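You operate a simulated robot arm through the tools that you are given. There is no shell and no other tool. Be economical: measure what you need, move in short steps, check, and stop when the job is done.

You run a simulated two-armed robot. Do the job below in one go: nothing can be reset, and whatever is moved stays where it is left.

JOB
Pick up the white cartridge with the largest size on its label from the shelf under the prep bench with one hand, pass it to the other hand and put it on the front strip of the prep bench.

Only the result counts: the job must be done as asked and must still hold three seconds after the hand-in. Knocking over, shifting, dropping, spilling or breaking anything else fails it.

ROBOT AND FRAMES
Two 7-joint arms with two-finger parallel grippers on one trunk, on a base that drives. Base frame: it is fixed to the floor where the robot stands at the start and does not move with it; the origin is under the middle of the robot, x ahead of it, y to its left, z up. Units: m, rad, N and s.
The left shoulder is at the start at [0.079, 0.101, 0.921], the right one opposite. With the tool pointing down near the work surface each hand reaches from about 0.1 to 0.44 m from the robot's upright axis, wherever it stands, measured 20 degrees to its own side. Places, roughly: front strip of the prep bench (284x15 cm) [0.38, -0.62, 0.8]. Payload 2.4 kg a hand.
Tool frame (each hand has its own): the origin (TCP) lies between the finger pads and is the grasp point; the fingertips stand 0.024 m ahead of it; z points along the fingers, y is the line along which they close. Largest opening 0.068 m; finger width 0.017, thickness 0.01; the body of the gripper, 0.04 by 0.07 m, starts 0.041 m behind the TCP.
Orientation is told as [roll, pitch, yaw] about the base's x, y, z axes, in that order, counted from this pose: with the fingers straight down and closing along the base's y, the tool's x points along the base's -x, its y along +y and its z along -z.

CONTROLS
- The arms move only by the tool step_arm. It takes "left_moves", "right_moves" or both (then of equal length, played together; a hand with none holds still); each is a list that holds one entry, the list of rows, each a list of 7 numbers: the shift along the tool's x, y, z in units of 100 mm (1.0 is 100 mm), then the turn, a rotation vector about the tool's x, y, z in units of 180 degrees (1.0 is 180 degrees), then the gripper command, from -1 (fully open) to 1 (shut), values between in proportion. In form: [[[tx, ty, tz, ax, ay, az, jaw], ...]]. A call has 1 to 10 rows; each row is the pose to reach, as a shift and turn from the pose commanded when the call began, along the tool's axes at that moment. A call with a number of a shift or a turn outside -1 to 1 is refused whole. Rows are played at 5 a second. More than 0.05 m and 0.15 rad between two rows, or a gripper value outside its range, and nothing of the call is played. Where a pose cannot be reached the arm comes as near as it can. A force on the tool above 40 N (or 10 N above the force at the start of the call, whichever is more), or a blocked arm, ends the call early, and 0.2 s more pass. Each finger travels about 0.072 m/s and halts on what it meets, pressing with about 39 N; the grip force reading is that of the motor and also rises with nothing between the fingers. The clock runs only during rows and for 0.2 s after the last one: add rows that repeat a pose to give the fingers time. It gives the time, the measured TCP pose, the force on the tool (base axes), the opening and the grip force at its end, in the units of the frame above (readings bear some noise), with the torque about the TCP (base axes, N m) and any sound that the robot's microphone picked up.
- Cameras (640 x 400 px; columns grow to the right, rows downward): "scene" is now at [0.1482, 0.0247, 1.0405]; the picture's right is [0.40, -0.92, 0.00], its down [-0.82, -0.36, -0.45] and it looks along [0.41, 0.18, -0.89] (base axes); focal length 251 px, centre (320, 200). "left" rides on the left gripper at [0.084, -0.011, -0.075] in its tool frame; the picture's right is [0.13, 0.99, 0.00], its down [-0.60, 0.08, -0.79] and it looks along [-0.79, 0.10, 0.61] (tool axes); focal length 251 px, centre (320, 200). "right" rides on the right gripper at [0.084, 0.011, -0.075] in its tool frame; the picture's right is [-0.13, 0.99, 0.00], its down [-0.60, -0.08, -0.79] and it looks along [-0.79, -0.10, 0.61] (tool axes); focal length 251 px, centre (320, 200).
- snapshot(camera): a new picture of that camera. The clock stands still meanwhile.
- lift_body(by): slides the trunk up (or, below 0, down) by that many m; the arms and the scene camera ride with it, the base frame stays. It gives what a move gives, with no picture.
- base_move(legs): drives the robot by 1 to 6 legs, each [ahead, left, turn to the left] in m, m and rad, along the robot's own axes; the way and the turn of a leg run together, so that a leg with both is an arc; at most 1.5 m and 3.142 rad a leg. The arms and the cameras ride along, it lands a little off, and it stops where it bumps. It gives what a move gives.
- head_to(pan, tilt): turns the head with the scene camera to pan (to the left, within 1.501 rad either way) and tilt (down, from -0.506 to 1.204), counted from straight ahead of the robot. It gives what a move gives.
- pixel_to_xyz(camera, pixels): for up to 12 pixels [column, row] of the newest picture of that camera ("zoom" is the newest enlarged one), the place [x, y, z] in the base frame of the surface seen there, good to about 0.002 m. The clock stands still meanwhile.
- close_up(camera, box): a new picture of the part [left, top, right, bottom] of that camera's present view, enlarged. The clock stands still meanwhile.
- sign_off(): hands the job in; it is judged then, once.

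Go step by step. Measure first, check grasps and placings, and put right what went wrong. The budget is 80 turns and 62 pictures, counting those below and the enlarged ones. Unless the task says otherwise, let go and move clear before handing in, and close with one line.

The tools are called as a command line: name --argument value ..., lists and objects as JSON in quotes. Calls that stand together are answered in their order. step_arm: Moves the arms, as the interface text tells. Its arguments: {"type":"object","properties":{"left_moves":{"type":"array"},"right_moves":{"type":"array"}},"required":[]} The other tools are called the same way: lift_body (by) slides the trunk up or down; base_move (legs) drives the base; head_to (pan, tilt) turns the head that bears the scene camera; snapshot (camera) takes a picture; pixel_to_xyz (camera, pixels) gives the place of the surface under pixels of a picture; close_up (camera, box) takes an enlarged picture of a part of a camera's view; sign_off () hands the job in.

At the start:

```text
t: 0.0
left_eef_pos: [0.2388, 0.2236, 0.6622]
left_tcp_rot: [0.0, 0.002, -0.001]
left_wrist_force: [0.1, 0.3, -0.2]
left_wrist_torque: [0.03, 0.0, 0.0]
left_grip_width: 0.0681
left_gripper_force: 0.0
right_eef_pos: [0.2253, 0.0256, 0.6947]
right_tcp_rot: [0.0, 0.002, -0.001]
right_wrist_force: [0.6, -0.1, 0.4]
right_wrist_torque: [-0.04, 0.01, 0.0]
right_grip_width: 0.068
right_gripper_force: 0.0
trunk travel left (down, up): [-0.138, 0.711]
robot x, y, heading: [-0.0007, -0.0019, 0.001]
head pan, tilt: [0.408, 1.107]
```

scene: 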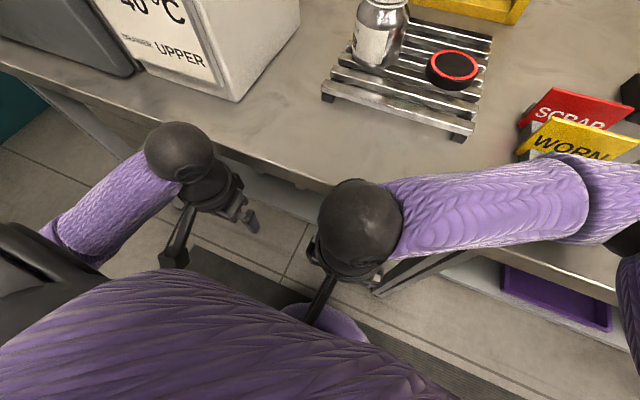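
right: 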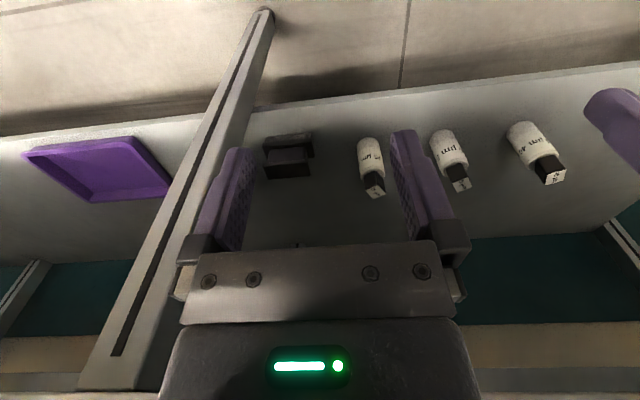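
left: 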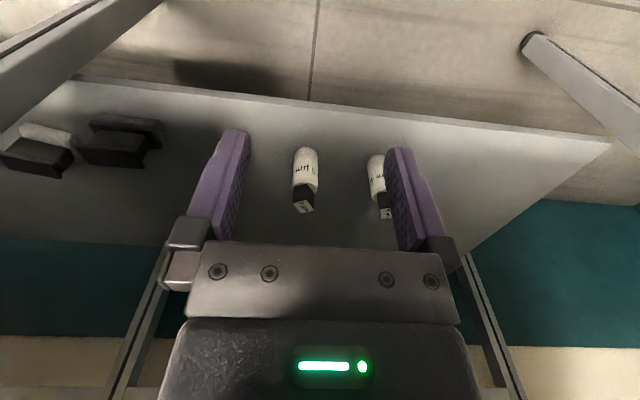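

The right camera shows three white cartridges at about (370,165), (450,160) and (535,150), and the left camera shows more. I'll enlarge both views to read the labels and locate them.

close_up --camera "right" --box '[340, 100, 580, 250]'

close_up --camera "left" --box '[240, 110, 440, 235]'

pixel_to_xyz --camera "right" --pixels '[[367, 147], [375, 190], [442, 138], [460, 184], [525, 130], [550, 175], [290, 160], [330, 200], [330, 110], [500, 200]]'

pixel_to_xyz --camera "left" --pixels '[[305, 160], [303, 205], [376, 165], [386, 213], [50, 135], [125, 130], [320, 100], [260, 220], [40, 155]]'

```text
2.67 times, centred on (460, 175) of right
```

zoom: 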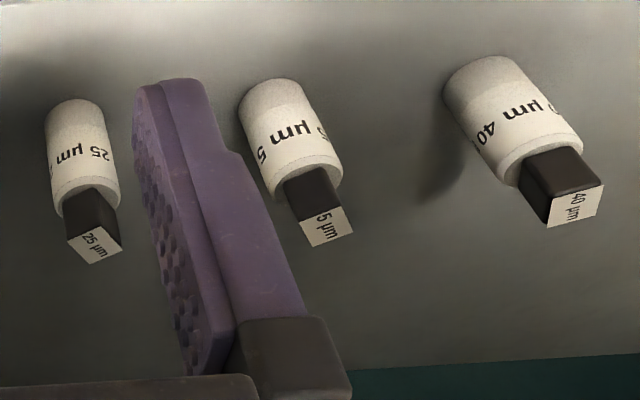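

```text
3.20 times, centred on (340, 172) of left
```

zoom: 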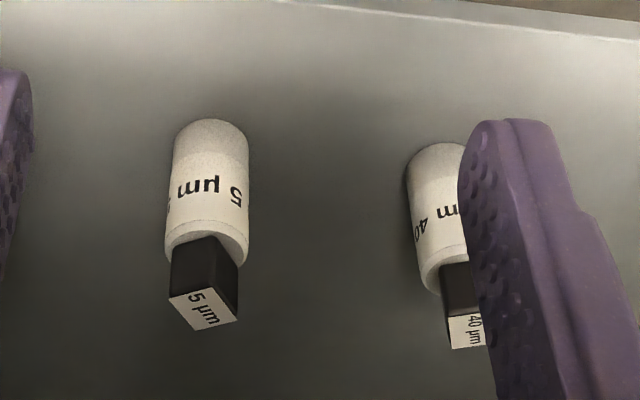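

```text
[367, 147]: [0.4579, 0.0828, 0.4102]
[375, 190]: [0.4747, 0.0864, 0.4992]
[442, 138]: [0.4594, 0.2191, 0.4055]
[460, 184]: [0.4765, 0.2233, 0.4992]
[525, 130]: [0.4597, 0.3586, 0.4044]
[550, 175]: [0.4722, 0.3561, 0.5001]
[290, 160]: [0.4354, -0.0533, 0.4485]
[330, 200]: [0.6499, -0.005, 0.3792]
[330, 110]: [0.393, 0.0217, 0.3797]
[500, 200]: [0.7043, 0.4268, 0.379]
```

```text
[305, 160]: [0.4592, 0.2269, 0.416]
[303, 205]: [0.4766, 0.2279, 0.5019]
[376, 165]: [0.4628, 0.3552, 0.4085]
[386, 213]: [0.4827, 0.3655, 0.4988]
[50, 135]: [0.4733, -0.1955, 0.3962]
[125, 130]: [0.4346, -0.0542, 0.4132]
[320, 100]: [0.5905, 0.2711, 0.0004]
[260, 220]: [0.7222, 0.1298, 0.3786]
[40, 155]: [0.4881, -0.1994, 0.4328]
```

The labels read 25 (y≈0.08), 5 (y≈0.22) and 40 µm (y≈0.36). Another white/black thing near y≈-0.2 still needs checking.

close_up --camera "left" --box '[0, 90, 200, 215]'

close_up --camera "right" --box '[0, 100, 340, 312]'

head_to --pan 0.0 --tilt 0.9

snapshot --camera "scene"

```text
3.20 times, centred on (100, 152) of left
```

zoom: 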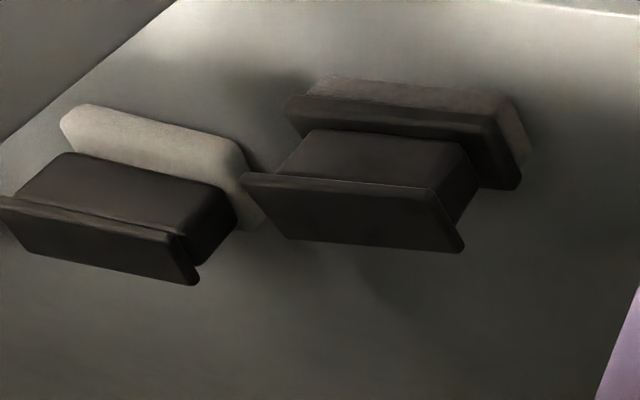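

```text
1.88 times, centred on (170, 206) of right
```

zoom: 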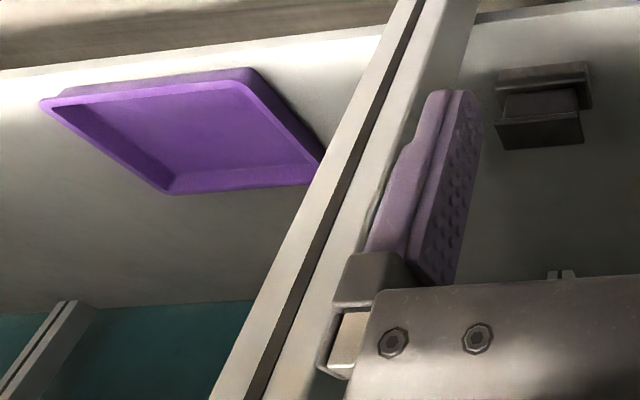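

```text
t: 0.9
left_eef_pos: [0.2371, 0.2226, 0.663]
left_tcp_rot: [-0.001, 0.002, 0.0]
left_wrist_force: [-0.1, -0.9, 0.9]
left_wrist_torque: [0.0, -0.01, 0.0]
left_grip_width: 0.0677
left_gripper_force: 0.1
right_eef_pos: [0.2248, 0.0266, 0.6954]
right_tcp_rot: [0.0, 0.001, -0.001]
right_wrist_force: [0.6, 0.4, 0.4]
right_wrist_torque: [-0.02, 0.02, -0.05]
right_grip_width: 0.0681
right_gripper_force: 0.1
trunk travel left (down, up): [-0.138, 0.711]
robot x, y, heading: [0.0008, 0.0031, 0.0]
head pan, tilt: [0.0, 0.901]
```

```text
54 pictures are left
```

scene: 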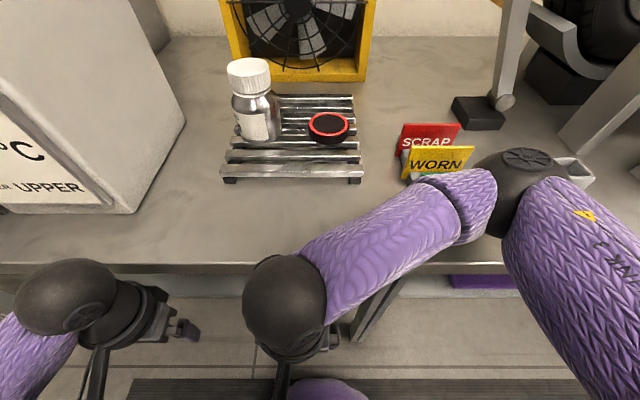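

The left-side black objects are brushes, so the 40 µm cartridge at about (0.465, 0.358) is the candidate. I'll measure the bench edge, front strip obstacles and shelf limits.

pixel_to_xyz --camera "scene" --pixels '[[200, 262], [200, 268], [230, 182], [362, 180], [200, 230], [130, 212], [430, 262], [410, 262], [375, 310], [50, 262], [400, 175], [240, 225]]'

close_up --camera "right" --box '[400, 80, 640, 230]'

```text
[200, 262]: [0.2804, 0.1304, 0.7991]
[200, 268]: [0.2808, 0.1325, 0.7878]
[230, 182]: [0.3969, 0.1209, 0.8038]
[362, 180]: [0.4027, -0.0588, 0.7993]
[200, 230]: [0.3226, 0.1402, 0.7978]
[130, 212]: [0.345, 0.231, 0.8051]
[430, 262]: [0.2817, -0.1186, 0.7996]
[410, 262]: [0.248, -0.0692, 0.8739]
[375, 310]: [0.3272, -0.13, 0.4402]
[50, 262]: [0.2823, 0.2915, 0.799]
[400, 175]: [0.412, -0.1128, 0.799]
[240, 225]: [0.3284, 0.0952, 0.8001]
```

```text
2.67 times, centred on (520, 155) of right
```

zoom: 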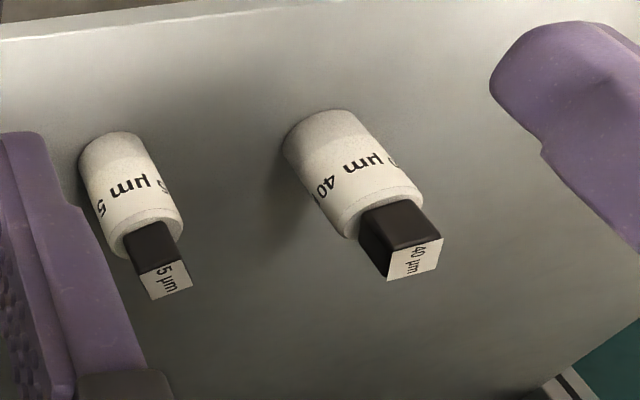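

The front strip is free at about x 0.29–0.39, y 0–0.2. Next I'll measure the 40 µm cartridge.

pixel_to_xyz --camera "zoom" --pixels '[[387, 275], [441, 241], [415, 258], [433, 272], [397, 247], [420, 205], [350, 235], [385, 205], [345, 230], [285, 150], [350, 118], [290, 160]]'

close_up --camera "left" --box '[340, 130, 420, 230]'

```text
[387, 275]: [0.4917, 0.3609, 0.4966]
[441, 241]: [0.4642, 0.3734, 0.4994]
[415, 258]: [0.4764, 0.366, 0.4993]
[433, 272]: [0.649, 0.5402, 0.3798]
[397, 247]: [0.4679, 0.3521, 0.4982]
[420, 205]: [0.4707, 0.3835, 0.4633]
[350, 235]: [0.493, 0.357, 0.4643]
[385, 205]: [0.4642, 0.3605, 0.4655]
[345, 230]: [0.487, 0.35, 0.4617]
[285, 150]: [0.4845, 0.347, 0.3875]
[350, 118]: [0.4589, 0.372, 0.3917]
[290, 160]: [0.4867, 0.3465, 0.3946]
```

```text
4.00 times, centred on (380, 180) of left
```

zoom: 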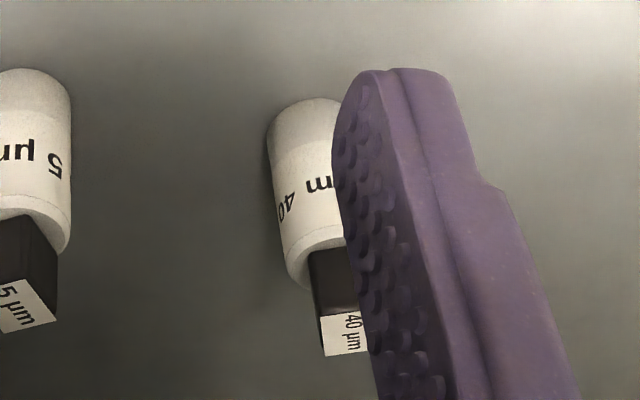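

The 40 µm cartridge axis is at about (0.477, 0.366), with the body at z 0.379–0.464 and the cap up to 0.50. I'll back off to see the whole shelf and make sure no bigger-labelled cartridge is elsewhere.

base_move --legs '[[-0.5, 0, 0]]'

head_to --pan -0.5 --tilt 0.5

snapshot --camera "scene"

head_to --pan 0.4 --tilt 0.6

snapshot --camera "scene"

```text
t: 3.8
left_eef_pos: [-0.267, 0.2237, 0.6622]
left_tcp_rot: [0.0, 0.002, -0.003]
left_wrist_force: [0.0, 0.3, 0.4]
left_wrist_torque: [-0.02, 0.0, 0.0]
left_grip_width: 0.0682
left_gripper_force: 0.1
right_eef_pos: [-0.2814, 0.0265, 0.6946]
right_tcp_rot: [0.0, 0.0, -0.004]
right_wrist_force: [-0.5, 0.0, -0.4]
right_wrist_torque: [0.01, -0.01, -0.01]
right_grip_width: 0.0679
right_gripper_force: 0.1
trunk travel left (down, up): [-0.138, 0.711]
robot x, y, heading: [-0.5115, 0.0028, 0.002]
head pan, tilt: [0.0, 0.901]
```

```text
t: 4.8
left_eef_pos: [-0.2688, 0.2226, 0.6615]
left_tcp_rot: [0.0, 0.003, -0.003]
left_wrist_force: [-0.3, -0.6, 0.9]
left_wrist_torque: [0.02, 0.01, -0.02]
left_grip_width: 0.0683
left_gripper_force: 0.0
right_eef_pos: [-0.2817, 0.0276, 0.6954]
right_tcp_rot: [0.001, 0.0, -0.004]
right_wrist_force: [-0.7, 0.1, -0.2]
right_wrist_torque: [0.0, 0.0, -0.01]
right_grip_width: 0.0679
right_gripper_force: 0.0
trunk travel left (down, up): [-0.138, 0.711]
robot x, y, heading: [-0.5066, 0.0003, -0.004]
head pan, tilt: [-0.499, 0.499]
```

```text
51 pictures are left
```

scene: 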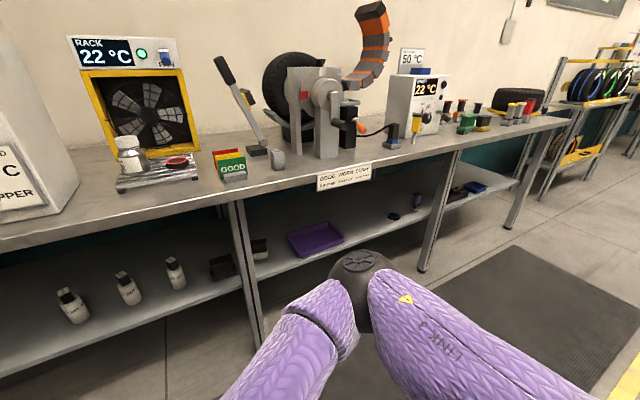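

```text
t: 6.0
left_eef_pos: [-0.2677, 0.2227, 0.6615]
left_tcp_rot: [0.002, 0.001, -0.003]
left_wrist_force: [0.2, 0.1, -0.6]
left_wrist_torque: [0.05, 0.02, 0.0]
left_grip_width: 0.068
left_gripper_force: 0.0
right_eef_pos: [-0.282, 0.0262, 0.6954]
right_tcp_rot: [-0.001, 0.0, -0.004]
right_wrist_force: [-0.5, 0.2, 0.9]
right_wrist_torque: [-0.02, 0.0, 0.03]
right_grip_width: 0.0679
right_gripper_force: 0.0
trunk travel left (down, up): [-0.138, 0.711]
robot x, y, heading: [-0.5062, 0.0037, -0.009]
head pan, tilt: [0.4, 0.6]
```

```text
50 pictures are left
```

scene: 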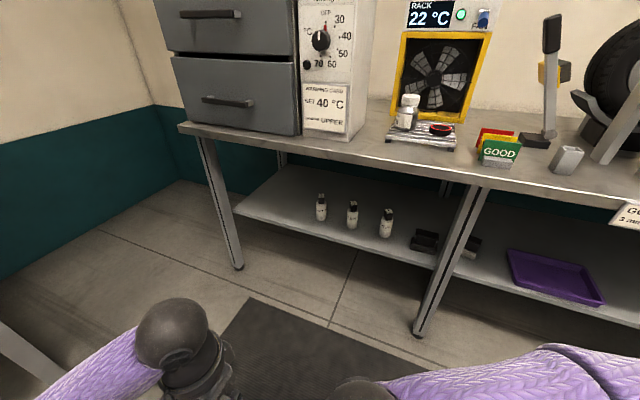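

Only three white cartridges are on the shelf, so 40 µm is the target. I'll tilt the left hand 45° forward in free space and measure the right elbow and the shelf/bench edges.

step_arm --left_moves '[[[0, 0, 0, 0, -0.042, 0, -1], [0, 0, 0, 0, -0.084, 0, -1], [0, 0, 0, 0, -0.126, 0, -1], [0, 0, 0, 0, -0.168, 0, -1], [0, 0, 0, 0, -0.21, 0, -1], [0, 0, 0, 0, -0.25, 0, -1], [0, 0, 0, 0, -0.25, 0, -1]]]'

pixel_to_xyz --camera "scene" --pixels '[[300, 240], [350, 252], [321, 215], [353, 225], [387, 235], [540, 360], [600, 350], [170, 320], [300, 140], [345, 172], [345, 178], [10, 360]]'

head_to --pan -0.2 --tilt 0.8

snapshot --camera "scene"

```text
t: 7.6
left_eef_pos: [-0.2585, 0.2337, 0.6314]
left_tcp_rot: [0.0, -0.785, -0.002]
left_wrist_force: [-0.2, -0.4, 0.2]
left_wrist_torque: [0.04, -0.02, 0.01]
left_grip_width: 0.068
left_gripper_force: 0.1
left hand out of reach, approached as far as the arm can: row 1, 2, 3, 4, 5, 6, 7
right_eef_pos: [-0.2821, 0.0253, 0.6959]
right_tcp_rot: [-0.001, 0.001, -0.004]
right_wrist_force: [1.1, -0.4, 0.3]
right_wrist_torque: [0.01, -0.01, 0.03]
right_grip_width: 0.0679
right_gripper_force: 0.0
trunk travel left (down, up): [-0.138, 0.711]
robot x, y, heading: [-0.5067, 0.0039, -0.001]
head pan, tilt: [0.4, 0.6]
```

```text
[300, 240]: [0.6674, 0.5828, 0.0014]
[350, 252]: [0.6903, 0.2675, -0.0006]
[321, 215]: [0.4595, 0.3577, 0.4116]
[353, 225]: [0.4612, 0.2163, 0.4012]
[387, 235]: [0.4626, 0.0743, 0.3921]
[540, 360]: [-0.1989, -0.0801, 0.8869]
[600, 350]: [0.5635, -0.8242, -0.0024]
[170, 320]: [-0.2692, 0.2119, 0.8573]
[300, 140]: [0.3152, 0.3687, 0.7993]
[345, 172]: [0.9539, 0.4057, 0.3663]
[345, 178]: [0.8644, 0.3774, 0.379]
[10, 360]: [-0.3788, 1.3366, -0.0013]
```

```text
t: 8.6
left_eef_pos: [-0.2582, 0.235, 0.6311]
left_tcp_rot: [-0.003, -0.782, -0.003]
left_wrist_force: [0.5, -0.7, 0.2]
left_wrist_torque: [0.0, 0.02, 0.0]
left_grip_width: 0.0681
left_gripper_force: 0.0
right_eef_pos: [-0.2814, 0.0267, 0.6959]
right_tcp_rot: [-0.002, -0.001, -0.003]
right_wrist_force: [-0.1, -0.4, 0.5]
right_wrist_torque: [0.01, 0.03, -0.03]
right_grip_width: 0.0681
right_gripper_force: 0.1
trunk travel left (down, up): [-0.138, 0.711]
robot x, y, heading: [-0.503, 0.0019, -0.008]
head pan, tilt: [-0.201, 0.799]
```

```text
49 pictures are left
```

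scene: 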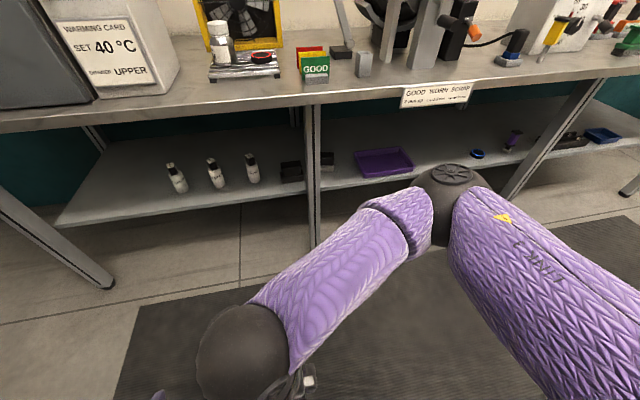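

The right elbow shows forward at (450,180). I'll measure it, since it must clear the bench when the trunk is lowered, and get the shelf and bench edges too.

pixel_to_xyz --camera "scene" --pixels '[[450, 172], [430, 200], [445, 235], [430, 240], [380, 240], [300, 330], [240, 350], [190, 208], [200, 205], [150, 110], [150, 118], [174, 165]]'

```text
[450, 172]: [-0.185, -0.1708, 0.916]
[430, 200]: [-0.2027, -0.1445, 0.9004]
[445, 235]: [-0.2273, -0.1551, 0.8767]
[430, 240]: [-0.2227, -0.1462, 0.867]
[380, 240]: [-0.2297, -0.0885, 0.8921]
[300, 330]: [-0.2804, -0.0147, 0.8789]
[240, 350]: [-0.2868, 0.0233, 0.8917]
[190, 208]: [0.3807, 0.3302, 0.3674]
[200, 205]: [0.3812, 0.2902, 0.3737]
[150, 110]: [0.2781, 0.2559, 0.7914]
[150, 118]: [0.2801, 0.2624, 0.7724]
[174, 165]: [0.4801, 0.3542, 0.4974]
```

Bench edge is at x≈0.28 (slab from about 0.77 to 0.80), shelf front edge at x≈0.38, and the right elbow reaches about 0.32 m ahead of the robot. I'll extend the left hand forward and then lower the trunk in free space.

step_arm --left_moves '[[[-0.11, -0.17, 0.25, 0, 0, 0, -1], [-0.21, -0.34, 0.5, 0, 0, 0, -1], [-0.32, -0.5, 0.75, 0, 0, 0, -1], [-0.42, -0.67, 0.99, 0, 0, 0, -1], [-0.42, -0.67, 0.99, 0, 0, 0, -1]]]'

lift_body --by -0.13

```text
t: 9.8
left_eef_pos: [-0.1586, 0.1667, 0.5887]
left_tcp_rot: [-0.001, -0.783, -0.004]
left_wrist_force: [-0.3, 0.2, -0.4]
left_wrist_torque: [0.01, 0.01, 0.03]
left_grip_width: 0.0679
left_gripper_force: 0.0
right_eef_pos: [-0.2819, 0.0258, 0.6953]
right_tcp_rot: [-0.001, 0.001, -0.003]
right_wrist_force: [0.6, 0.7, 0.9]
right_wrist_torque: [-0.01, -0.02, -0.01]
right_grip_width: 0.0681
right_gripper_force: 0.0
trunk travel left (down, up): [-0.138, 0.711]
robot x, y, heading: [-0.5064, 0.0018, -0.004]
head pan, tilt: [-0.201, 0.799]
```

```text
t: 11.3
left_eef_pos: [-0.1589, 0.1661, 0.462]
left_tcp_rot: [-0.001, -0.784, -0.004]
left_wrist_force: [0.7, -0.6, 0.4]
left_wrist_torque: [0.01, 0.01, 0.01]
left_grip_width: 0.068
left_gripper_force: 0.1
right_eef_pos: [-0.2819, 0.0258, 0.565]
right_tcp_rot: [0.0, -0.001, -0.002]
right_wrist_force: [-0.7, 0.0, -0.1]
right_wrist_torque: [0.0, 0.02, 0.02]
right_grip_width: 0.068
right_gripper_force: 0.1
trunk travel left (down, up): [-0.008, 0.841]
robot x, y, heading: [-0.5039, 0.0048, -0.002]
head pan, tilt: [-0.201, 0.799]
```

The hand holds 45° and moves well. I'll extend it further here in free space, testing the reach at the picking distance.

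step_arm --left_moves '[[[-0.16, 0, 0.23, 0, 0, 0, -1], [-0.32, 0, 0.46, 0, 0, 0, -1], [-0.48, 0, 0.69, 0, 0, 0, -1], [-0.64, 0, 0.92, 0, 0, 0, -1], [-0.64, 0, 0.92, 0, 0, 0, -1]]]'

step_arm --left_moves '[[[-0.3, 0, 0.3, 0, 0, 0, -1], [-0.6, 0, 0.6, 0, 0, 0, -1], [-0.85, 0, 0.85, 0, 0, 0, -1], [-0.85, 0, 0.85, 0, 0, 0, -1]]]'

snapshot --camera "scene"

```text
t: 12.6
left_eef_pos: [-0.05, 0.1655, 0.4398]
left_tcp_rot: [0.0, -0.784, -0.003]
left_wrist_force: [0.0, 0.7, -0.8]
left_wrist_torque: [0.01, 0.02, 0.04]
left_grip_width: 0.068
left_gripper_force: 0.0
right_eef_pos: [-0.282, 0.0259, 0.5653]
right_tcp_rot: [0.001, -0.001, -0.004]
right_wrist_force: [0.6, 0.1, -0.3]
right_wrist_torque: [0.01, 0.01, 0.04]
right_grip_width: 0.068
right_gripper_force: 0.1
trunk travel left (down, up): [-0.008, 0.841]
robot x, y, heading: [-0.5032, 0.0013, -0.003]
head pan, tilt: [-0.201, 0.799]
```

```text
t: 13.6
left_eef_pos: [0.0735, 0.1637, 0.4413]
left_tcp_rot: [-0.002, -0.784, -0.003]
left_wrist_force: [0.2, 0.1, 0.2]
left_wrist_torque: [-0.05, 0.0, -0.06]
left_grip_width: 0.0681
left_gripper_force: 0.0
right_eef_pos: [-0.2806, 0.0259, 0.5645]
right_tcp_rot: [-0.001, 0.001, -0.004]
right_wrist_force: [-0.3, 0.5, 0.3]
right_wrist_torque: [0.02, 0.01, 0.02]
right_grip_width: 0.068
right_gripper_force: 0.1
trunk travel left (down, up): [-0.008, 0.841]
robot x, y, heading: [-0.5052, -0.0005, -0.002]
head pan, tilt: [-0.201, 0.799]
```

```text
48 pictures are left
```

scene: 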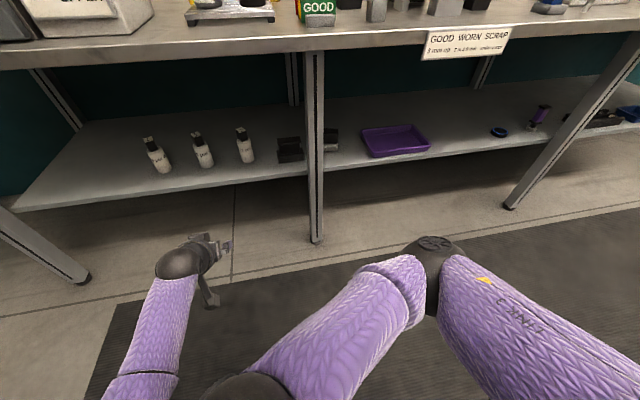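

Reach is fine at 0.577 m ahead of the robot. I'll shift left 0.2, then drive ahead so the fingertips stop just short of the cartridge.

base_move --legs '[[0, 0.2, 0], [0.28, 0, 0]]'

head_to --pan 0.2 --tilt 0.6

snapshot --camera "scene"

snapshot --camera "left"

```text
t: 16.7
left_eef_pos: [0.3528, 0.3657, 0.4428]
left_tcp_rot: [-0.001, -0.784, -0.003]
left_wrist_force: [0.4, -0.8, -0.1]
left_wrist_torque: [0.0, 0.01, 0.0]
left_grip_width: 0.0678
left_gripper_force: 0.0
right_eef_pos: [-0.0021, 0.2276, 0.5644]
right_tcp_rot: [0.001, -0.001, -0.001]
right_wrist_force: [1.3, 0.3, 0.6]
right_wrist_torque: [0.01, -0.03, 0.01]
right_grip_width: 0.068
right_gripper_force: 0.1
trunk travel left (down, up): [-0.008, 0.841]
robot x, y, heading: [-0.2216, 0.2018, -0.002]
head pan, tilt: [-0.201, 0.799]
```

```text
t: 17.6
left_eef_pos: [0.3537, 0.3662, 0.4416]
left_tcp_rot: [0.0, -0.783, 0.0]
left_wrist_force: [-0.4, 0.4, -0.5]
left_wrist_torque: [0.01, 0.04, -0.01]
left_grip_width: 0.068
left_gripper_force: 0.0
right_eef_pos: [-0.0017, 0.2265, 0.5651]
right_tcp_rot: [0.001, 0.0, -0.002]
right_wrist_force: [-0.5, 0.7, 0.7]
right_wrist_torque: [-0.03, 0.0, -0.01]
right_grip_width: 0.0679
right_gripper_force: 0.2
trunk travel left (down, up): [-0.008, 0.841]
robot x, y, heading: [-0.2239, 0.2048, -0.002]
head pan, tilt: [0.201, 0.6]
```

```text
47 pictures are left
```

scene: 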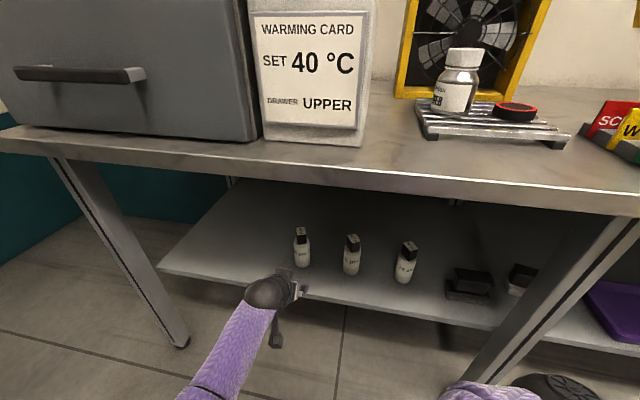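

```text
46 pictures are left
```

left: 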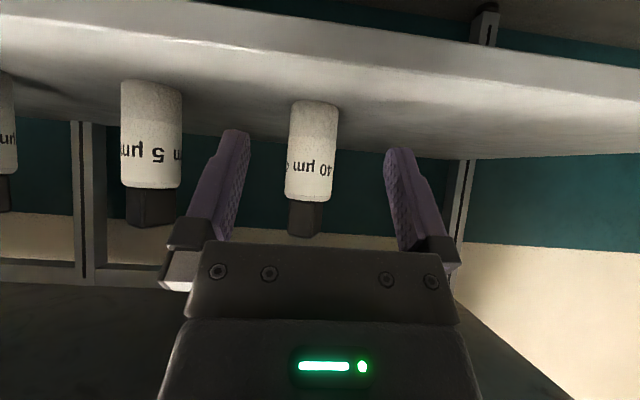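

The 40 µm cartridge (313,150) is centred between the fingers. I'll measure it precisely.

pixel_to_xyz --camera "left" --pixels '[[291, 150], [312, 150], [334, 150], [291, 215], [306, 215], [321, 215], [311, 196], [313, 110], [306, 232]]'

close_up --camera "left" --box '[240, 80, 400, 245]'

close_up --camera "scene" --box '[240, 200, 360, 320]'

```text
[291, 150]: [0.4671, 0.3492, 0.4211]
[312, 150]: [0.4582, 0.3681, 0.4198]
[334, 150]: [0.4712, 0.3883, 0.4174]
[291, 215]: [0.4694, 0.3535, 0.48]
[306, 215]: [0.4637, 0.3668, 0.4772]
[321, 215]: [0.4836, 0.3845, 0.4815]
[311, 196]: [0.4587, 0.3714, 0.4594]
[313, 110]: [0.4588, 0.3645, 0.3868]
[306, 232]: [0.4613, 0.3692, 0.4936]
```

```text
2.42 times, centred on (320, 162) of left
```

zoom: 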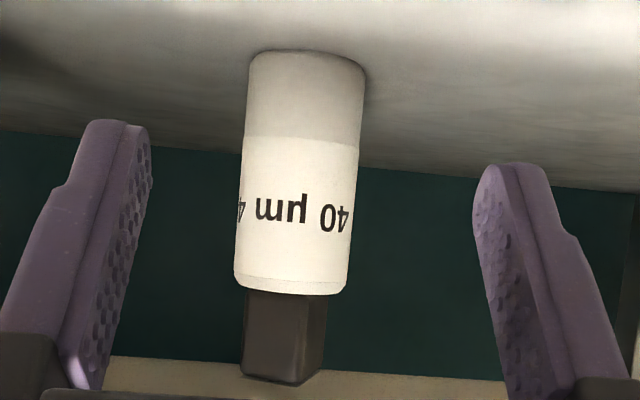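

```text
3.33 times, centred on (300, 260) of scene
```

zoom: 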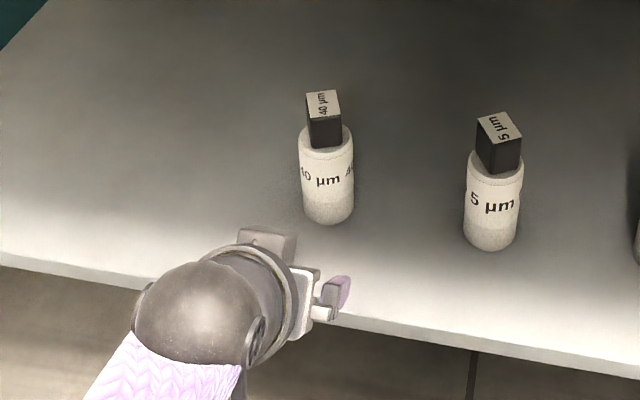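

The axis is at about (0.478, 0.368) with radius about 0.02. I'll measure the cap's corners for its yaw and move the left hand the rest of the way, about 0.12 m ahead in two steps.

pixel_to_xyz --camera "zoom" --pixels '[[308, 95], [332, 92], [339, 114], [314, 118], [323, 105], [327, 130], [309, 105]]'

step_arm --left_moves '[[[-0.2, 0.01, 0.2, 0, 0, 0, -1], [-0.4, 0.02, 0.4, 0, 0, 0, -1], [-0.55, 0.02, 0.55, 0, 0, 0, -1], [-0.55, 0.02, 0.55, 0, 0, 0, -1]]]'

snapshot --camera "left"

```text
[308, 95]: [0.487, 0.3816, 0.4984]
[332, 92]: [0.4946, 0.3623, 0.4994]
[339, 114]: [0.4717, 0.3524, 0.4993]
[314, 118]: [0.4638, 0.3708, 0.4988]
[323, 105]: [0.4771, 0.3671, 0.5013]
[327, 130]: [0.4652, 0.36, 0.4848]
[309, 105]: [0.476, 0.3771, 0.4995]
```

```text
t: 18.6
left_eef_pos: [0.4074, 0.3671, 0.4483]
left_tcp_rot: [0.001, -0.785, -0.002]
left_wrist_force: [-0.4, 0.1, -0.7]
left_wrist_torque: [-0.02, 0.04, -0.02]
left_grip_width: 0.0679
left_gripper_force: 0.0
left hand out of reach, approached as far as the arm can: row 2, 3, 4
right_eef_pos: [-0.0014, 0.2275, 0.5654]
right_tcp_rot: [0.0, 0.0, -0.002]
right_wrist_force: [0.0, -0.3, -0.6]
right_wrist_torque: [-0.01, 0.01, -0.01]
right_grip_width: 0.0679
right_gripper_force: 0.1
trunk travel left (down, up): [-0.008, 0.841]
robot x, y, heading: [-0.2264, 0.2042, -0.003]
head pan, tilt: [0.201, 0.6]
```

```text
43 pictures are left
```

left: 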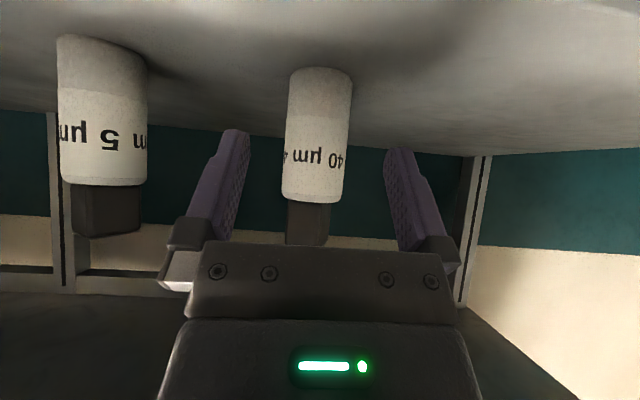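

The left arm reached its limit because the base stopped at x=-0.226. The cap is turned about 23°, so I'll back off, yaw the left hand 23° to match the cap for the handover, then bring the base ahead.

step_arm --left_moves '[[[0.3, -0.2, -0.3, 0, 0, 0, -1], [0.61, -0.48, -0.61, 0, 0, 0, -1], [0.61, -0.48, -0.61, -0.03, 0, -0.03, -1], [0.61, -0.48, -0.61, -0.06, 0, -0.06, -1], [0.61, -0.48, -0.61, -0.09, 0, -0.09, -1], [0.61, -0.48, -0.61, -0.09, 0, -0.09, -1]]]'

base_move --legs '[[0.08, 0, 0]]'

snapshot --camera "left"

```text
refused: row 2 steps farther than a row can; nothing moved
```

```text
t: 19.6
left_eef_pos: [0.4882, 0.3657, 0.4483]
left_tcp_rot: [0.001, -0.784, 0.001]
left_wrist_force: [0.5, -0.2, 0.5]
left_wrist_torque: [-0.01, 0.02, -0.01]
left_grip_width: 0.0679
left_gripper_force: 0.1
right_eef_pos: [0.0793, 0.2273, 0.5664]
right_tcp_rot: [-0.001, 0.0, -0.001]
right_wrist_force: [-0.5, 0.0, -0.2]
right_wrist_torque: [0.02, -0.03, -0.01]
right_grip_width: 0.068
right_gripper_force: 0.0
trunk travel left (down, up): [-0.008, 0.841]
robot x, y, heading: [-0.1444, 0.2003, -0.001]
head pan, tilt: [0.201, 0.6]
```

```text
42 pictures are left
```

left: 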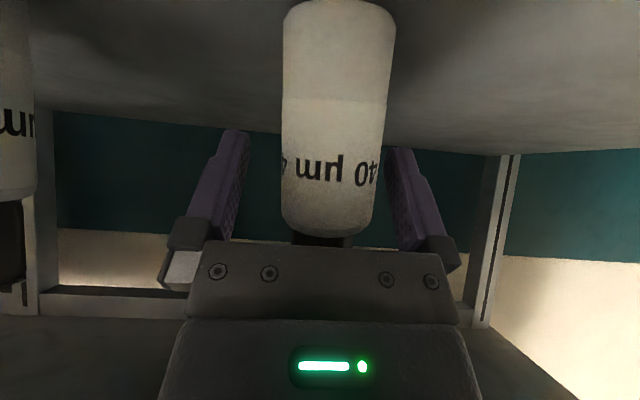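

The arm move was refused but the base advanced, and the fingers now straddle the cartridge without contact (TCP 0.488, 0.366). The body is round, so I can yaw the open hand about its axis in place to match the cap, after centring.

step_arm --left_moves '[[[0.12, 0.02, -0.02, 0, 0, 0, -1], [0.12, 0.02, -0.02, -0.03, 0, -0.03, -1], [0.12, 0.02, -0.02, -0.06, 0, -0.06, -1], [0.12, 0.02, -0.02, -0.09, 0, -0.09, -1], [0.12, 0.02, -0.02, -0.09, 0, -0.09, -1]]]'

snapshot --camera "left"

close_up --camera "scene" --box '[240, 200, 400, 360]'

```text
t: 20.8
left_eef_pos: [0.4745, 0.368, 0.4429]
left_tcp_rot: [0.001, -0.783, 0.398]
left_wrist_force: [0.4, 0.5, -0.2]
left_wrist_torque: [-0.02, -0.07, -0.05]
left_grip_width: 0.068
left_gripper_force: 0.1
left hand out of reach, approached as far as the arm can: row 4
right_eef_pos: [0.079, 0.2265, 0.5664]
right_tcp_rot: [0.001, -0.002, -0.002]
right_wrist_force: [0.1, 0.2, 0.7]
right_wrist_torque: [0.01, 0.0, -0.02]
right_grip_width: 0.068
right_gripper_force: 0.2
trunk travel left (down, up): [-0.008, 0.841]
robot x, y, heading: [-0.1476, 0.1992, -0.001]
head pan, tilt: [0.201, 0.6]
```

```text
41 pictures are left
```

left: 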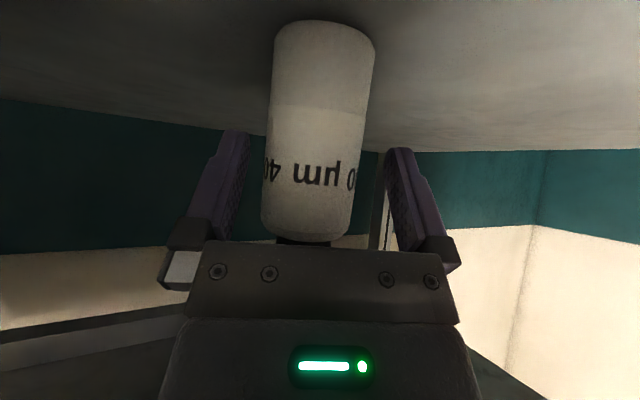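

```text
2.50 times, centred on (320, 280) of scene
```

zoom: 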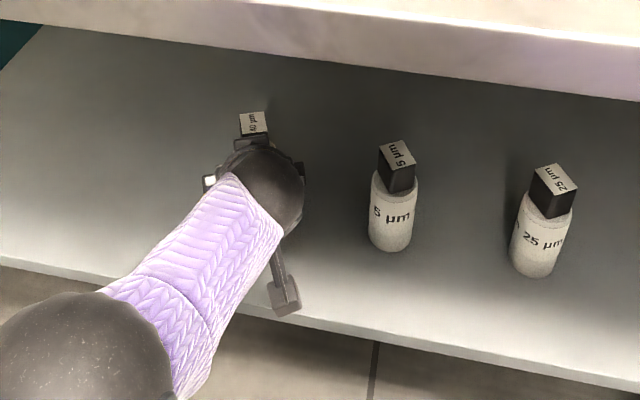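

The cartridge is centred between the fingers (column 318) and the hand is yawed to match its cap. Closing the left gripper.

step_arm --left_moves '[[[0, 0, 0, 0, 0, 0, 1], [0, 0, 0, 0, 0, 0, 1], [0, 0, 0, 0, 0, 0, 1], [0, 0, 0, 0, 0, 0, 1]]]'

snapshot --camera "left"

```text
t: 21.8
left_eef_pos: [0.4752, 0.367, 0.4424]
left_tcp_rot: [0.001, -0.783, 0.4]
left_wrist_force: [-0.2, 0.1, -0.1]
left_wrist_torque: [-0.01, -0.01, 0.0]
left_grip_width: 0.0424
left_gripper_force: 39.0
right_eef_pos: [0.0793, 0.2274, 0.5658]
right_tcp_rot: [-0.001, 0.0, -0.001]
right_wrist_force: [-0.3, 0.0, 0.3]
right_wrist_torque: [-0.01, 0.03, 0.02]
right_grip_width: 0.068
right_gripper_force: 0.0
trunk travel left (down, up): [-0.008, 0.841]
robot x, y, heading: [-0.1424, 0.1989, -0.006]
head pan, tilt: [0.201, 0.6]
```

```text
39 pictures are left
```

left: 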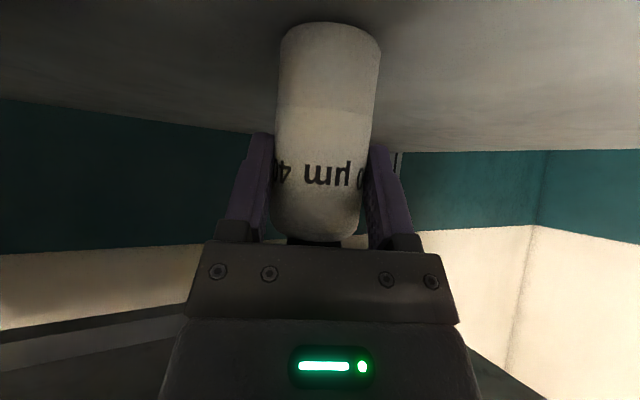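

The cartridge is firmly gripped (42.4 mm, 39 N). I'll lift it with the trunk and back the base out from under the bench.

lift_body --by 0.06

base_move --legs '[[-0.45, 0, 0]]'

lift_body --by 0.3

snapshot --camera "scene"

snapshot --camera "left"

```text
t: 22.8
left_eef_pos: [0.481, 0.368, 0.5412]
left_tcp_rot: [-0.037, -0.85, 0.429]
left_wrist_force: [-0.2, 0.5, -1.2]
left_wrist_torque: [0.02, 0.0, 0.01]
left_grip_width: 0.0424
left_gripper_force: 39.0
right_eef_pos: [0.0783, 0.2281, 0.6259]
right_tcp_rot: [-0.001, 0.002, -0.002]
right_wrist_force: [-0.8, -0.5, -0.1]
right_wrist_torque: [-0.01, 0.01, 0.0]
right_grip_width: 0.0681
right_gripper_force: 0.0
trunk travel left (down, up): [-0.068, 0.781]
robot x, y, heading: [-0.1481, 0.2049, 0.001]
head pan, tilt: [0.201, 0.6]
```

```text
t: 25.6
left_eef_pos: [0.0264, 0.3713, 0.5403]
left_tcp_rot: [-0.043, -0.848, 0.435]
left_wrist_force: [0.2, 1.2, -1.0]
left_wrist_torque: [-0.02, 0.02, 0.01]
left_grip_width: 0.0423
left_gripper_force: 39.0
right_eef_pos: [-0.3753, 0.2279, 0.625]
right_tcp_rot: [0.0, -0.001, 0.003]
right_wrist_force: [-0.1, 0.1, -0.1]
right_wrist_torque: [0.04, 0.01, 0.01]
right_grip_width: 0.0678
right_gripper_force: 0.1
trunk travel left (down, up): [-0.068, 0.781]
robot x, y, heading: [-0.5964, 0.2039, 0.005]
head pan, tilt: [0.201, 0.6]
```

```text
t: 28.6
left_eef_pos: [0.0268, 0.3718, 0.9769]
left_tcp_rot: [-0.237, -1.052, 0.594]
left_wrist_force: [-0.3, 0.1, -1.1]
left_wrist_torque: [0.02, 0.02, -0.03]
left_grip_width: 0.0424
left_gripper_force: 38.8
right_eef_pos: [-0.3747, 0.2283, 0.9257]
right_tcp_rot: [0.002, 0.0, 0.004]
right_wrist_force: [0.9, -0.4, 0.0]
right_wrist_torque: [0.03, 0.05, 0.01]
right_grip_width: 0.0679
right_gripper_force: 0.1
trunk travel left (down, up): [-0.368, 0.481]
robot x, y, heading: [-0.6019, 0.2005, 0.007]
head pan, tilt: [0.201, 0.6]
```

```text
38 pictures are left
```

scene: 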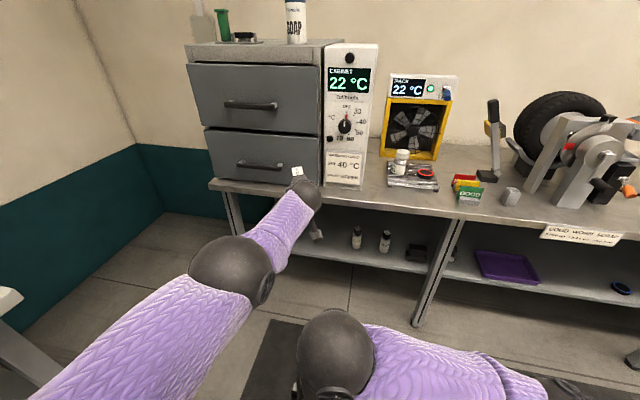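

```text
37 pictures are left
```

left: 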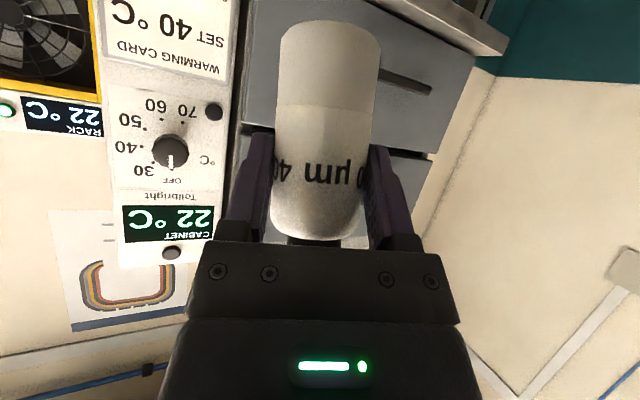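

The cartridge is held and clear of the bench. The hand tilted during the lift (rot -0.24, -1.05, 0.59), so I'll pull it in and bring it upright again (pitch -0.785).

step_arm --left_moves '[[[0.23, 0.13, -0.19, -0.019, 0.021, -0.0025, 1], [0.46, 0.25, -0.38, -0.038, 0.042, -0.005, 1], [0.69, 0.38, -0.57, -0.057, 0.064, -0.0075, 1], [0.93, 0.51, -0.76, -0.0754, 0.085, -0.0101, 1], [0.93, 0.51, -0.76, -0.0754, 0.085, -0.0101, 1]]]'

```text
t: 29.8
left_eef_pos: [-0.0921, 0.3711, 0.9285]
left_tcp_rot: [0.002, -0.784, 0.595]
left_wrist_force: [0.0, 0.2, 0.0]
left_wrist_torque: [0.0, 0.0, 0.0]
left_grip_width: 0.0424
left_gripper_force: 39.1
right_eef_pos: [-0.3749, 0.2272, 0.9261]
right_tcp_rot: [-0.001, -0.001, 0.003]
right_wrist_force: [-4.1, -7.9, -2.6]
right_wrist_torque: [0.14, -0.11, 0.21]
right_grip_width: 0.0619
right_gripper_force: 0.2
trunk travel left (down, up): [-0.368, 0.481]
robot x, y, heading: [-0.6023, 0.2025, 0.0]
head pan, tilt: [0.201, 0.6]
```

The right hand reads an odd force and its opening changed to 0.0619, so something is touching it. I'll look.

head_to --pan 0.2 --tilt 1.1

snapshot --camera "scene"

snapshot --camera "right"

```text
t: 30.7
left_eef_pos: [-0.0913, 0.3701, 0.9278]
left_tcp_rot: [0.001, -0.785, 0.593]
left_wrist_force: [-0.2, 0.4, 0.9]
left_wrist_torque: [-0.05, 0.02, -0.01]
left_grip_width: 0.0425
left_gripper_force: 38.6
right_eef_pos: [-0.3754, 0.2284, 0.9262]
right_tcp_rot: [-0.001, 0.001, 0.002]
right_wrist_force: [1.6, -9.0, -0.4]
right_wrist_torque: [0.24, 0.03, -0.02]
right_grip_width: 0.0616
right_gripper_force: 0.1
trunk travel left (down, up): [-0.368, 0.481]
robot x, y, heading: [-0.601, 0.2039, 0.005]
head pan, tilt: [0.201, 1.1]
```

```text
36 pictures are left
```

scene: 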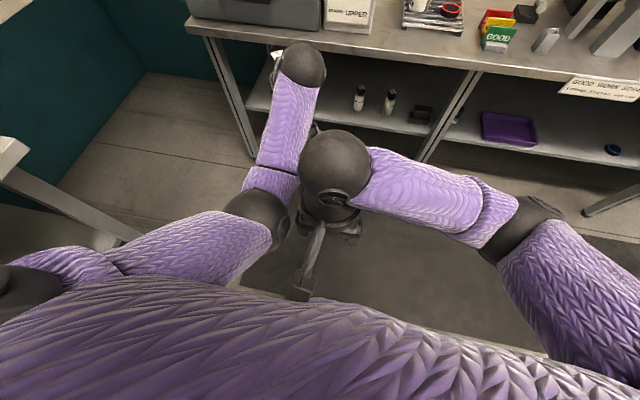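

```text
35 pictures are left
```

right: 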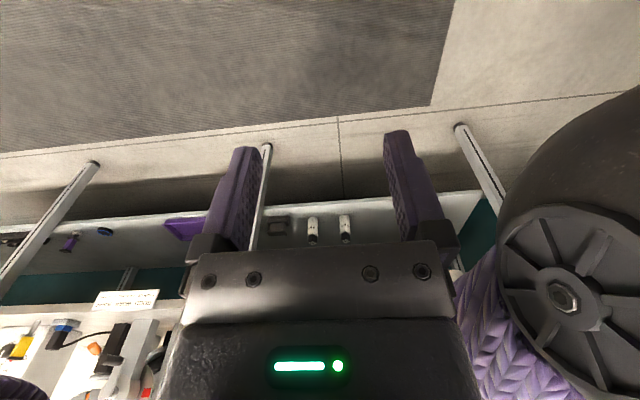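

The left elbow is nudging the right hand's left finger. I'll move the right hand 0.1 m to the right to clear it.

step_arm --right_moves '[[[0, -0.3, 0, 0, 0, 0, -1], [0, -0.6, 0, 0, 0, 0, -1], [0, -1, 0, 0, 0, 0, -1], [0, -1, 0, 0, 0, 0, -1]]]'

```text
t: 31.7
left_eef_pos: [-0.0927, 0.3689, 0.9279]
left_tcp_rot: [0.001, -0.786, 0.594]
left_wrist_force: [0.5, 0.1, -1.4]
left_wrist_torque: [0.01, -0.01, -0.01]
left_grip_width: 0.0425
left_gripper_force: 39.0
right_eef_pos: [-0.3744, 0.1292, 0.9232]
right_tcp_rot: [0.001, -0.001, 0.004]
right_wrist_force: [0.0, 0.0, -0.7]
right_wrist_torque: [0.0, 0.02, 0.02]
right_grip_width: 0.0681
right_gripper_force: 0.0
trunk travel left (down, up): [-0.368, 0.481]
robot x, y, heading: [-0.6014, 0.1996, 0.005]
head pan, tilt: [0.201, 1.1]
```

Contact is cleared and readings are zero. Now I'll yaw the left hand (cartridge upright) toward pointing right so its body won't block the right hand, in two halves.

step_arm --left_moves '[[[0.11, -0.02, -0.02, 0.0305, 0, 0.0305, 1], [0.21, -0.03, -0.03, 0.061, 0, 0.061, 1], [0.32, -0.05, -0.05, 0.0914, 0, 0.0914, 1], [0.42, -0.07, -0.07, 0.122, 0, 0.122, 1], [0.53, -0.08, -0.09, 0.1524, 0, 0.1524, 1], [0.63, -0.1, -0.1, 0.183, 0, 0.183, 1], [0.74, -0.12, -0.12, 0.2133, 0, 0.2133, 1], [0.84, -0.13, -0.14, 0.2438, 0, 0.2438, 1], [0.84, -0.13, -0.14, 0.2438, 0, 0.2438, 1]]]'

snapshot --camera "scene"

```text
t: 33.7
left_eef_pos: [-0.1426, 0.3215, 0.8765]
left_tcp_rot: [0.0, -0.783, -0.49]
left_wrist_force: [0.1, 0.6, -0.8]
left_wrist_torque: [-0.01, 0.0, 0.0]
left_grip_width: 0.0425
left_gripper_force: 39.1
right_eef_pos: [-0.3741, 0.1278, 0.9233]
right_tcp_rot: [-0.001, -0.001, 0.004]
right_wrist_force: [0.8, 0.1, 0.3]
right_wrist_torque: [0.0, 0.01, -0.02]
right_grip_width: 0.068
right_gripper_force: 0.0
trunk travel left (down, up): [-0.368, 0.481]
robot x, y, heading: [-0.5994, 0.2002, 0.003]
head pan, tilt: [0.201, 1.1]
```

```text
34 pictures are left
```

scene: 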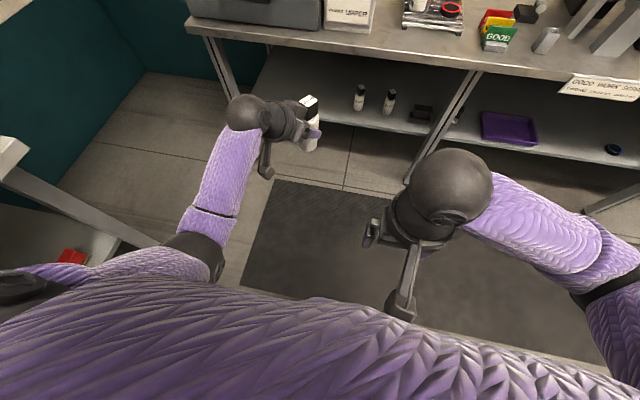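

Upright and clear. Second half of the left yaw, while turning the right hand by most of +90°.

step_arm --left_moves '[[[0, -0.08, 0, 0.0243, 0, 0.0243, 1], [-0.01, -0.15, 0.01, 0.0487, 0, 0.0487, 1], [-0.01, -0.23, 0.01, 0.073, 0, 0.073, 1], [-0.02, -0.3, 0.02, 0.0973, 0, 0.0973, 1], [-0.02, -0.38, 0.02, 0.1217, 0, 0.1217, 1], [-0.03, -0.45, 0.03, 0.146, 0, 0.146, 1], [-0.03, -0.53, 0.03, 0.1703, 0, 0.1703, 1], [-0.04, -0.6, 0.04, 0.1946, 0, 0.1946, 1], [-0.04, -0.68, 0.04, 0.219, 0, 0.219, 1], [-0.05, -0.76, 0.05, 0.2433, 0, 0.2433, 1]]]' --right_moves '[[[0, 0, 0, 0, 0, -0.0455, -1], [0, 0, 0, 0, 0, -0.091, -1], [0, 0, 0, 0, 0, -0.1365, -1], [0, 0, 0, 0, 0, -0.182, -1], [0, 0, 0, 0, 0, -0.2275, -1], [0, 0, 0, 0, 0, -0.273, -1], [0, 0, 0, 0, 0, -0.3185, -1], [0, 0, 0, 0, 0, -0.364, -1], [0, 0, 0, 0, 0, -0.4095, -1], [0, 0, 0, 0, 0, -0.455, -1]]]'

snapshot --camera "scene"

```text
t: 35.9
left_eef_pos: [-0.1743, 0.2515, 0.8765]
left_tcp_rot: [0.0, -0.786, -1.572]
left_wrist_force: [0.2, 0.1, -0.4]
left_wrist_torque: [0.02, -0.01, 0.05]
left_grip_width: 0.0425
left_gripper_force: 38.9
right_eef_pos: [-0.3768, 0.128, 0.9248]
right_tcp_rot: [0.0, 0.0, 1.433]
right_wrist_force: [0.6, 0.5, 0.0]
right_wrist_torque: [0.01, 0.02, -0.02]
right_grip_width: 0.0681
right_gripper_force: 0.1
trunk travel left (down, up): [-0.368, 0.481]
robot x, y, heading: [-0.6011, 0.2011, 0.002]
head pan, tilt: [0.201, 1.1]
```

```text
33 pictures are left
```

scene: 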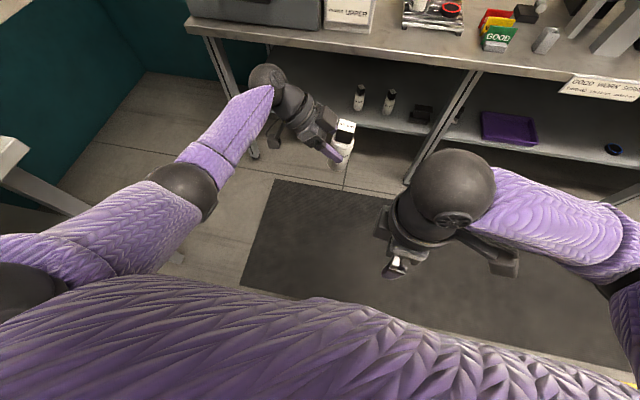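

Both orientations are reached. I'll measure the cap now.

close_up --camera "scene" --box '[280, 90, 400, 190]'

```text
4.00 times, centred on (340, 140) of scene
```

zoom: 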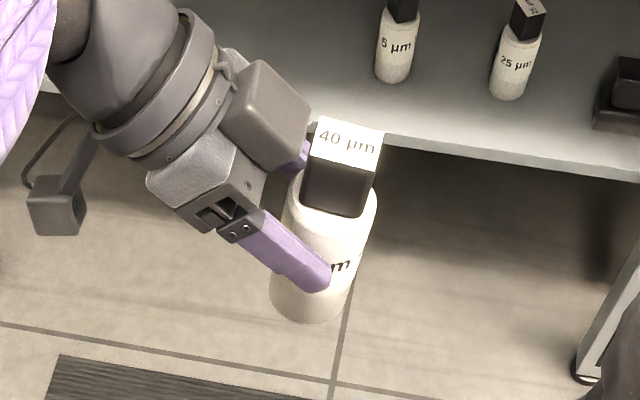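

I'll measure the cap's corners and the left gripper blocks near it for clearance.

pixel_to_xyz --camera "zoom" --pixels '[[320, 120], [381, 132], [372, 163], [312, 152], [345, 141], [306, 118], [270, 165], [258, 65], [262, 170], [375, 200], [290, 190], [300, 110]]'

```text
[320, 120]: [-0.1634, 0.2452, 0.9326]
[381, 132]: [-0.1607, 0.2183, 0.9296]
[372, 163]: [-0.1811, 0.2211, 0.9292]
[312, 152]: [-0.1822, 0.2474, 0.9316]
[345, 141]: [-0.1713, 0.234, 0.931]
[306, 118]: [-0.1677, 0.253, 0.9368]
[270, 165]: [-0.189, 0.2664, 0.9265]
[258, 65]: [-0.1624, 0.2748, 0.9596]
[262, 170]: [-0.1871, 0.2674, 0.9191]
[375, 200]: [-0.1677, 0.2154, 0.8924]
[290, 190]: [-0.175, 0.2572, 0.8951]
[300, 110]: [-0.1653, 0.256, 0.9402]
```

The cap top is centred at about (-0.172, 0.233, 0.931), further ahead of the left TCP (y 0.2515) than expected. I'll cross-check with the left camera for slip or tilt.

snapshot --camera "left"

pixel_to_xyz --camera "left" --pixels '[[328, 40], [327, 80], [325, 130], [320, 180], [316, 225], [280, 60], [376, 60], [365, 180], [315, 241]]'

```text
31 pictures are left
```

left: 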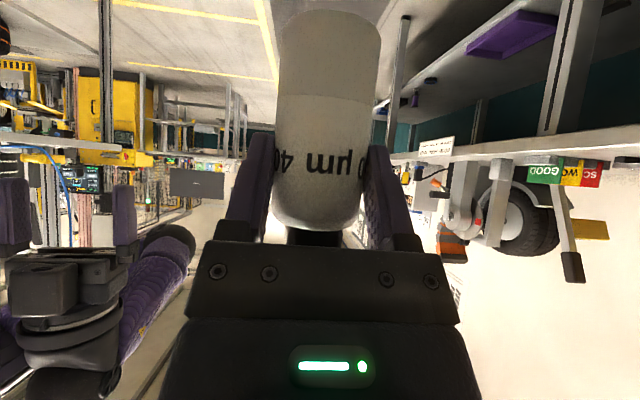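

```text
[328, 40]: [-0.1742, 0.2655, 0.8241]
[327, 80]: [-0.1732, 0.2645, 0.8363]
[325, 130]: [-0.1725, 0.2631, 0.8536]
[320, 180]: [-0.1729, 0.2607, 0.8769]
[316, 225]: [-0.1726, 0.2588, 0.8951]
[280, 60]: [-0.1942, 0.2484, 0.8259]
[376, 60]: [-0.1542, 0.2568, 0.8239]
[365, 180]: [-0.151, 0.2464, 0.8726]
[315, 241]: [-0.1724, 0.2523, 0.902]
```

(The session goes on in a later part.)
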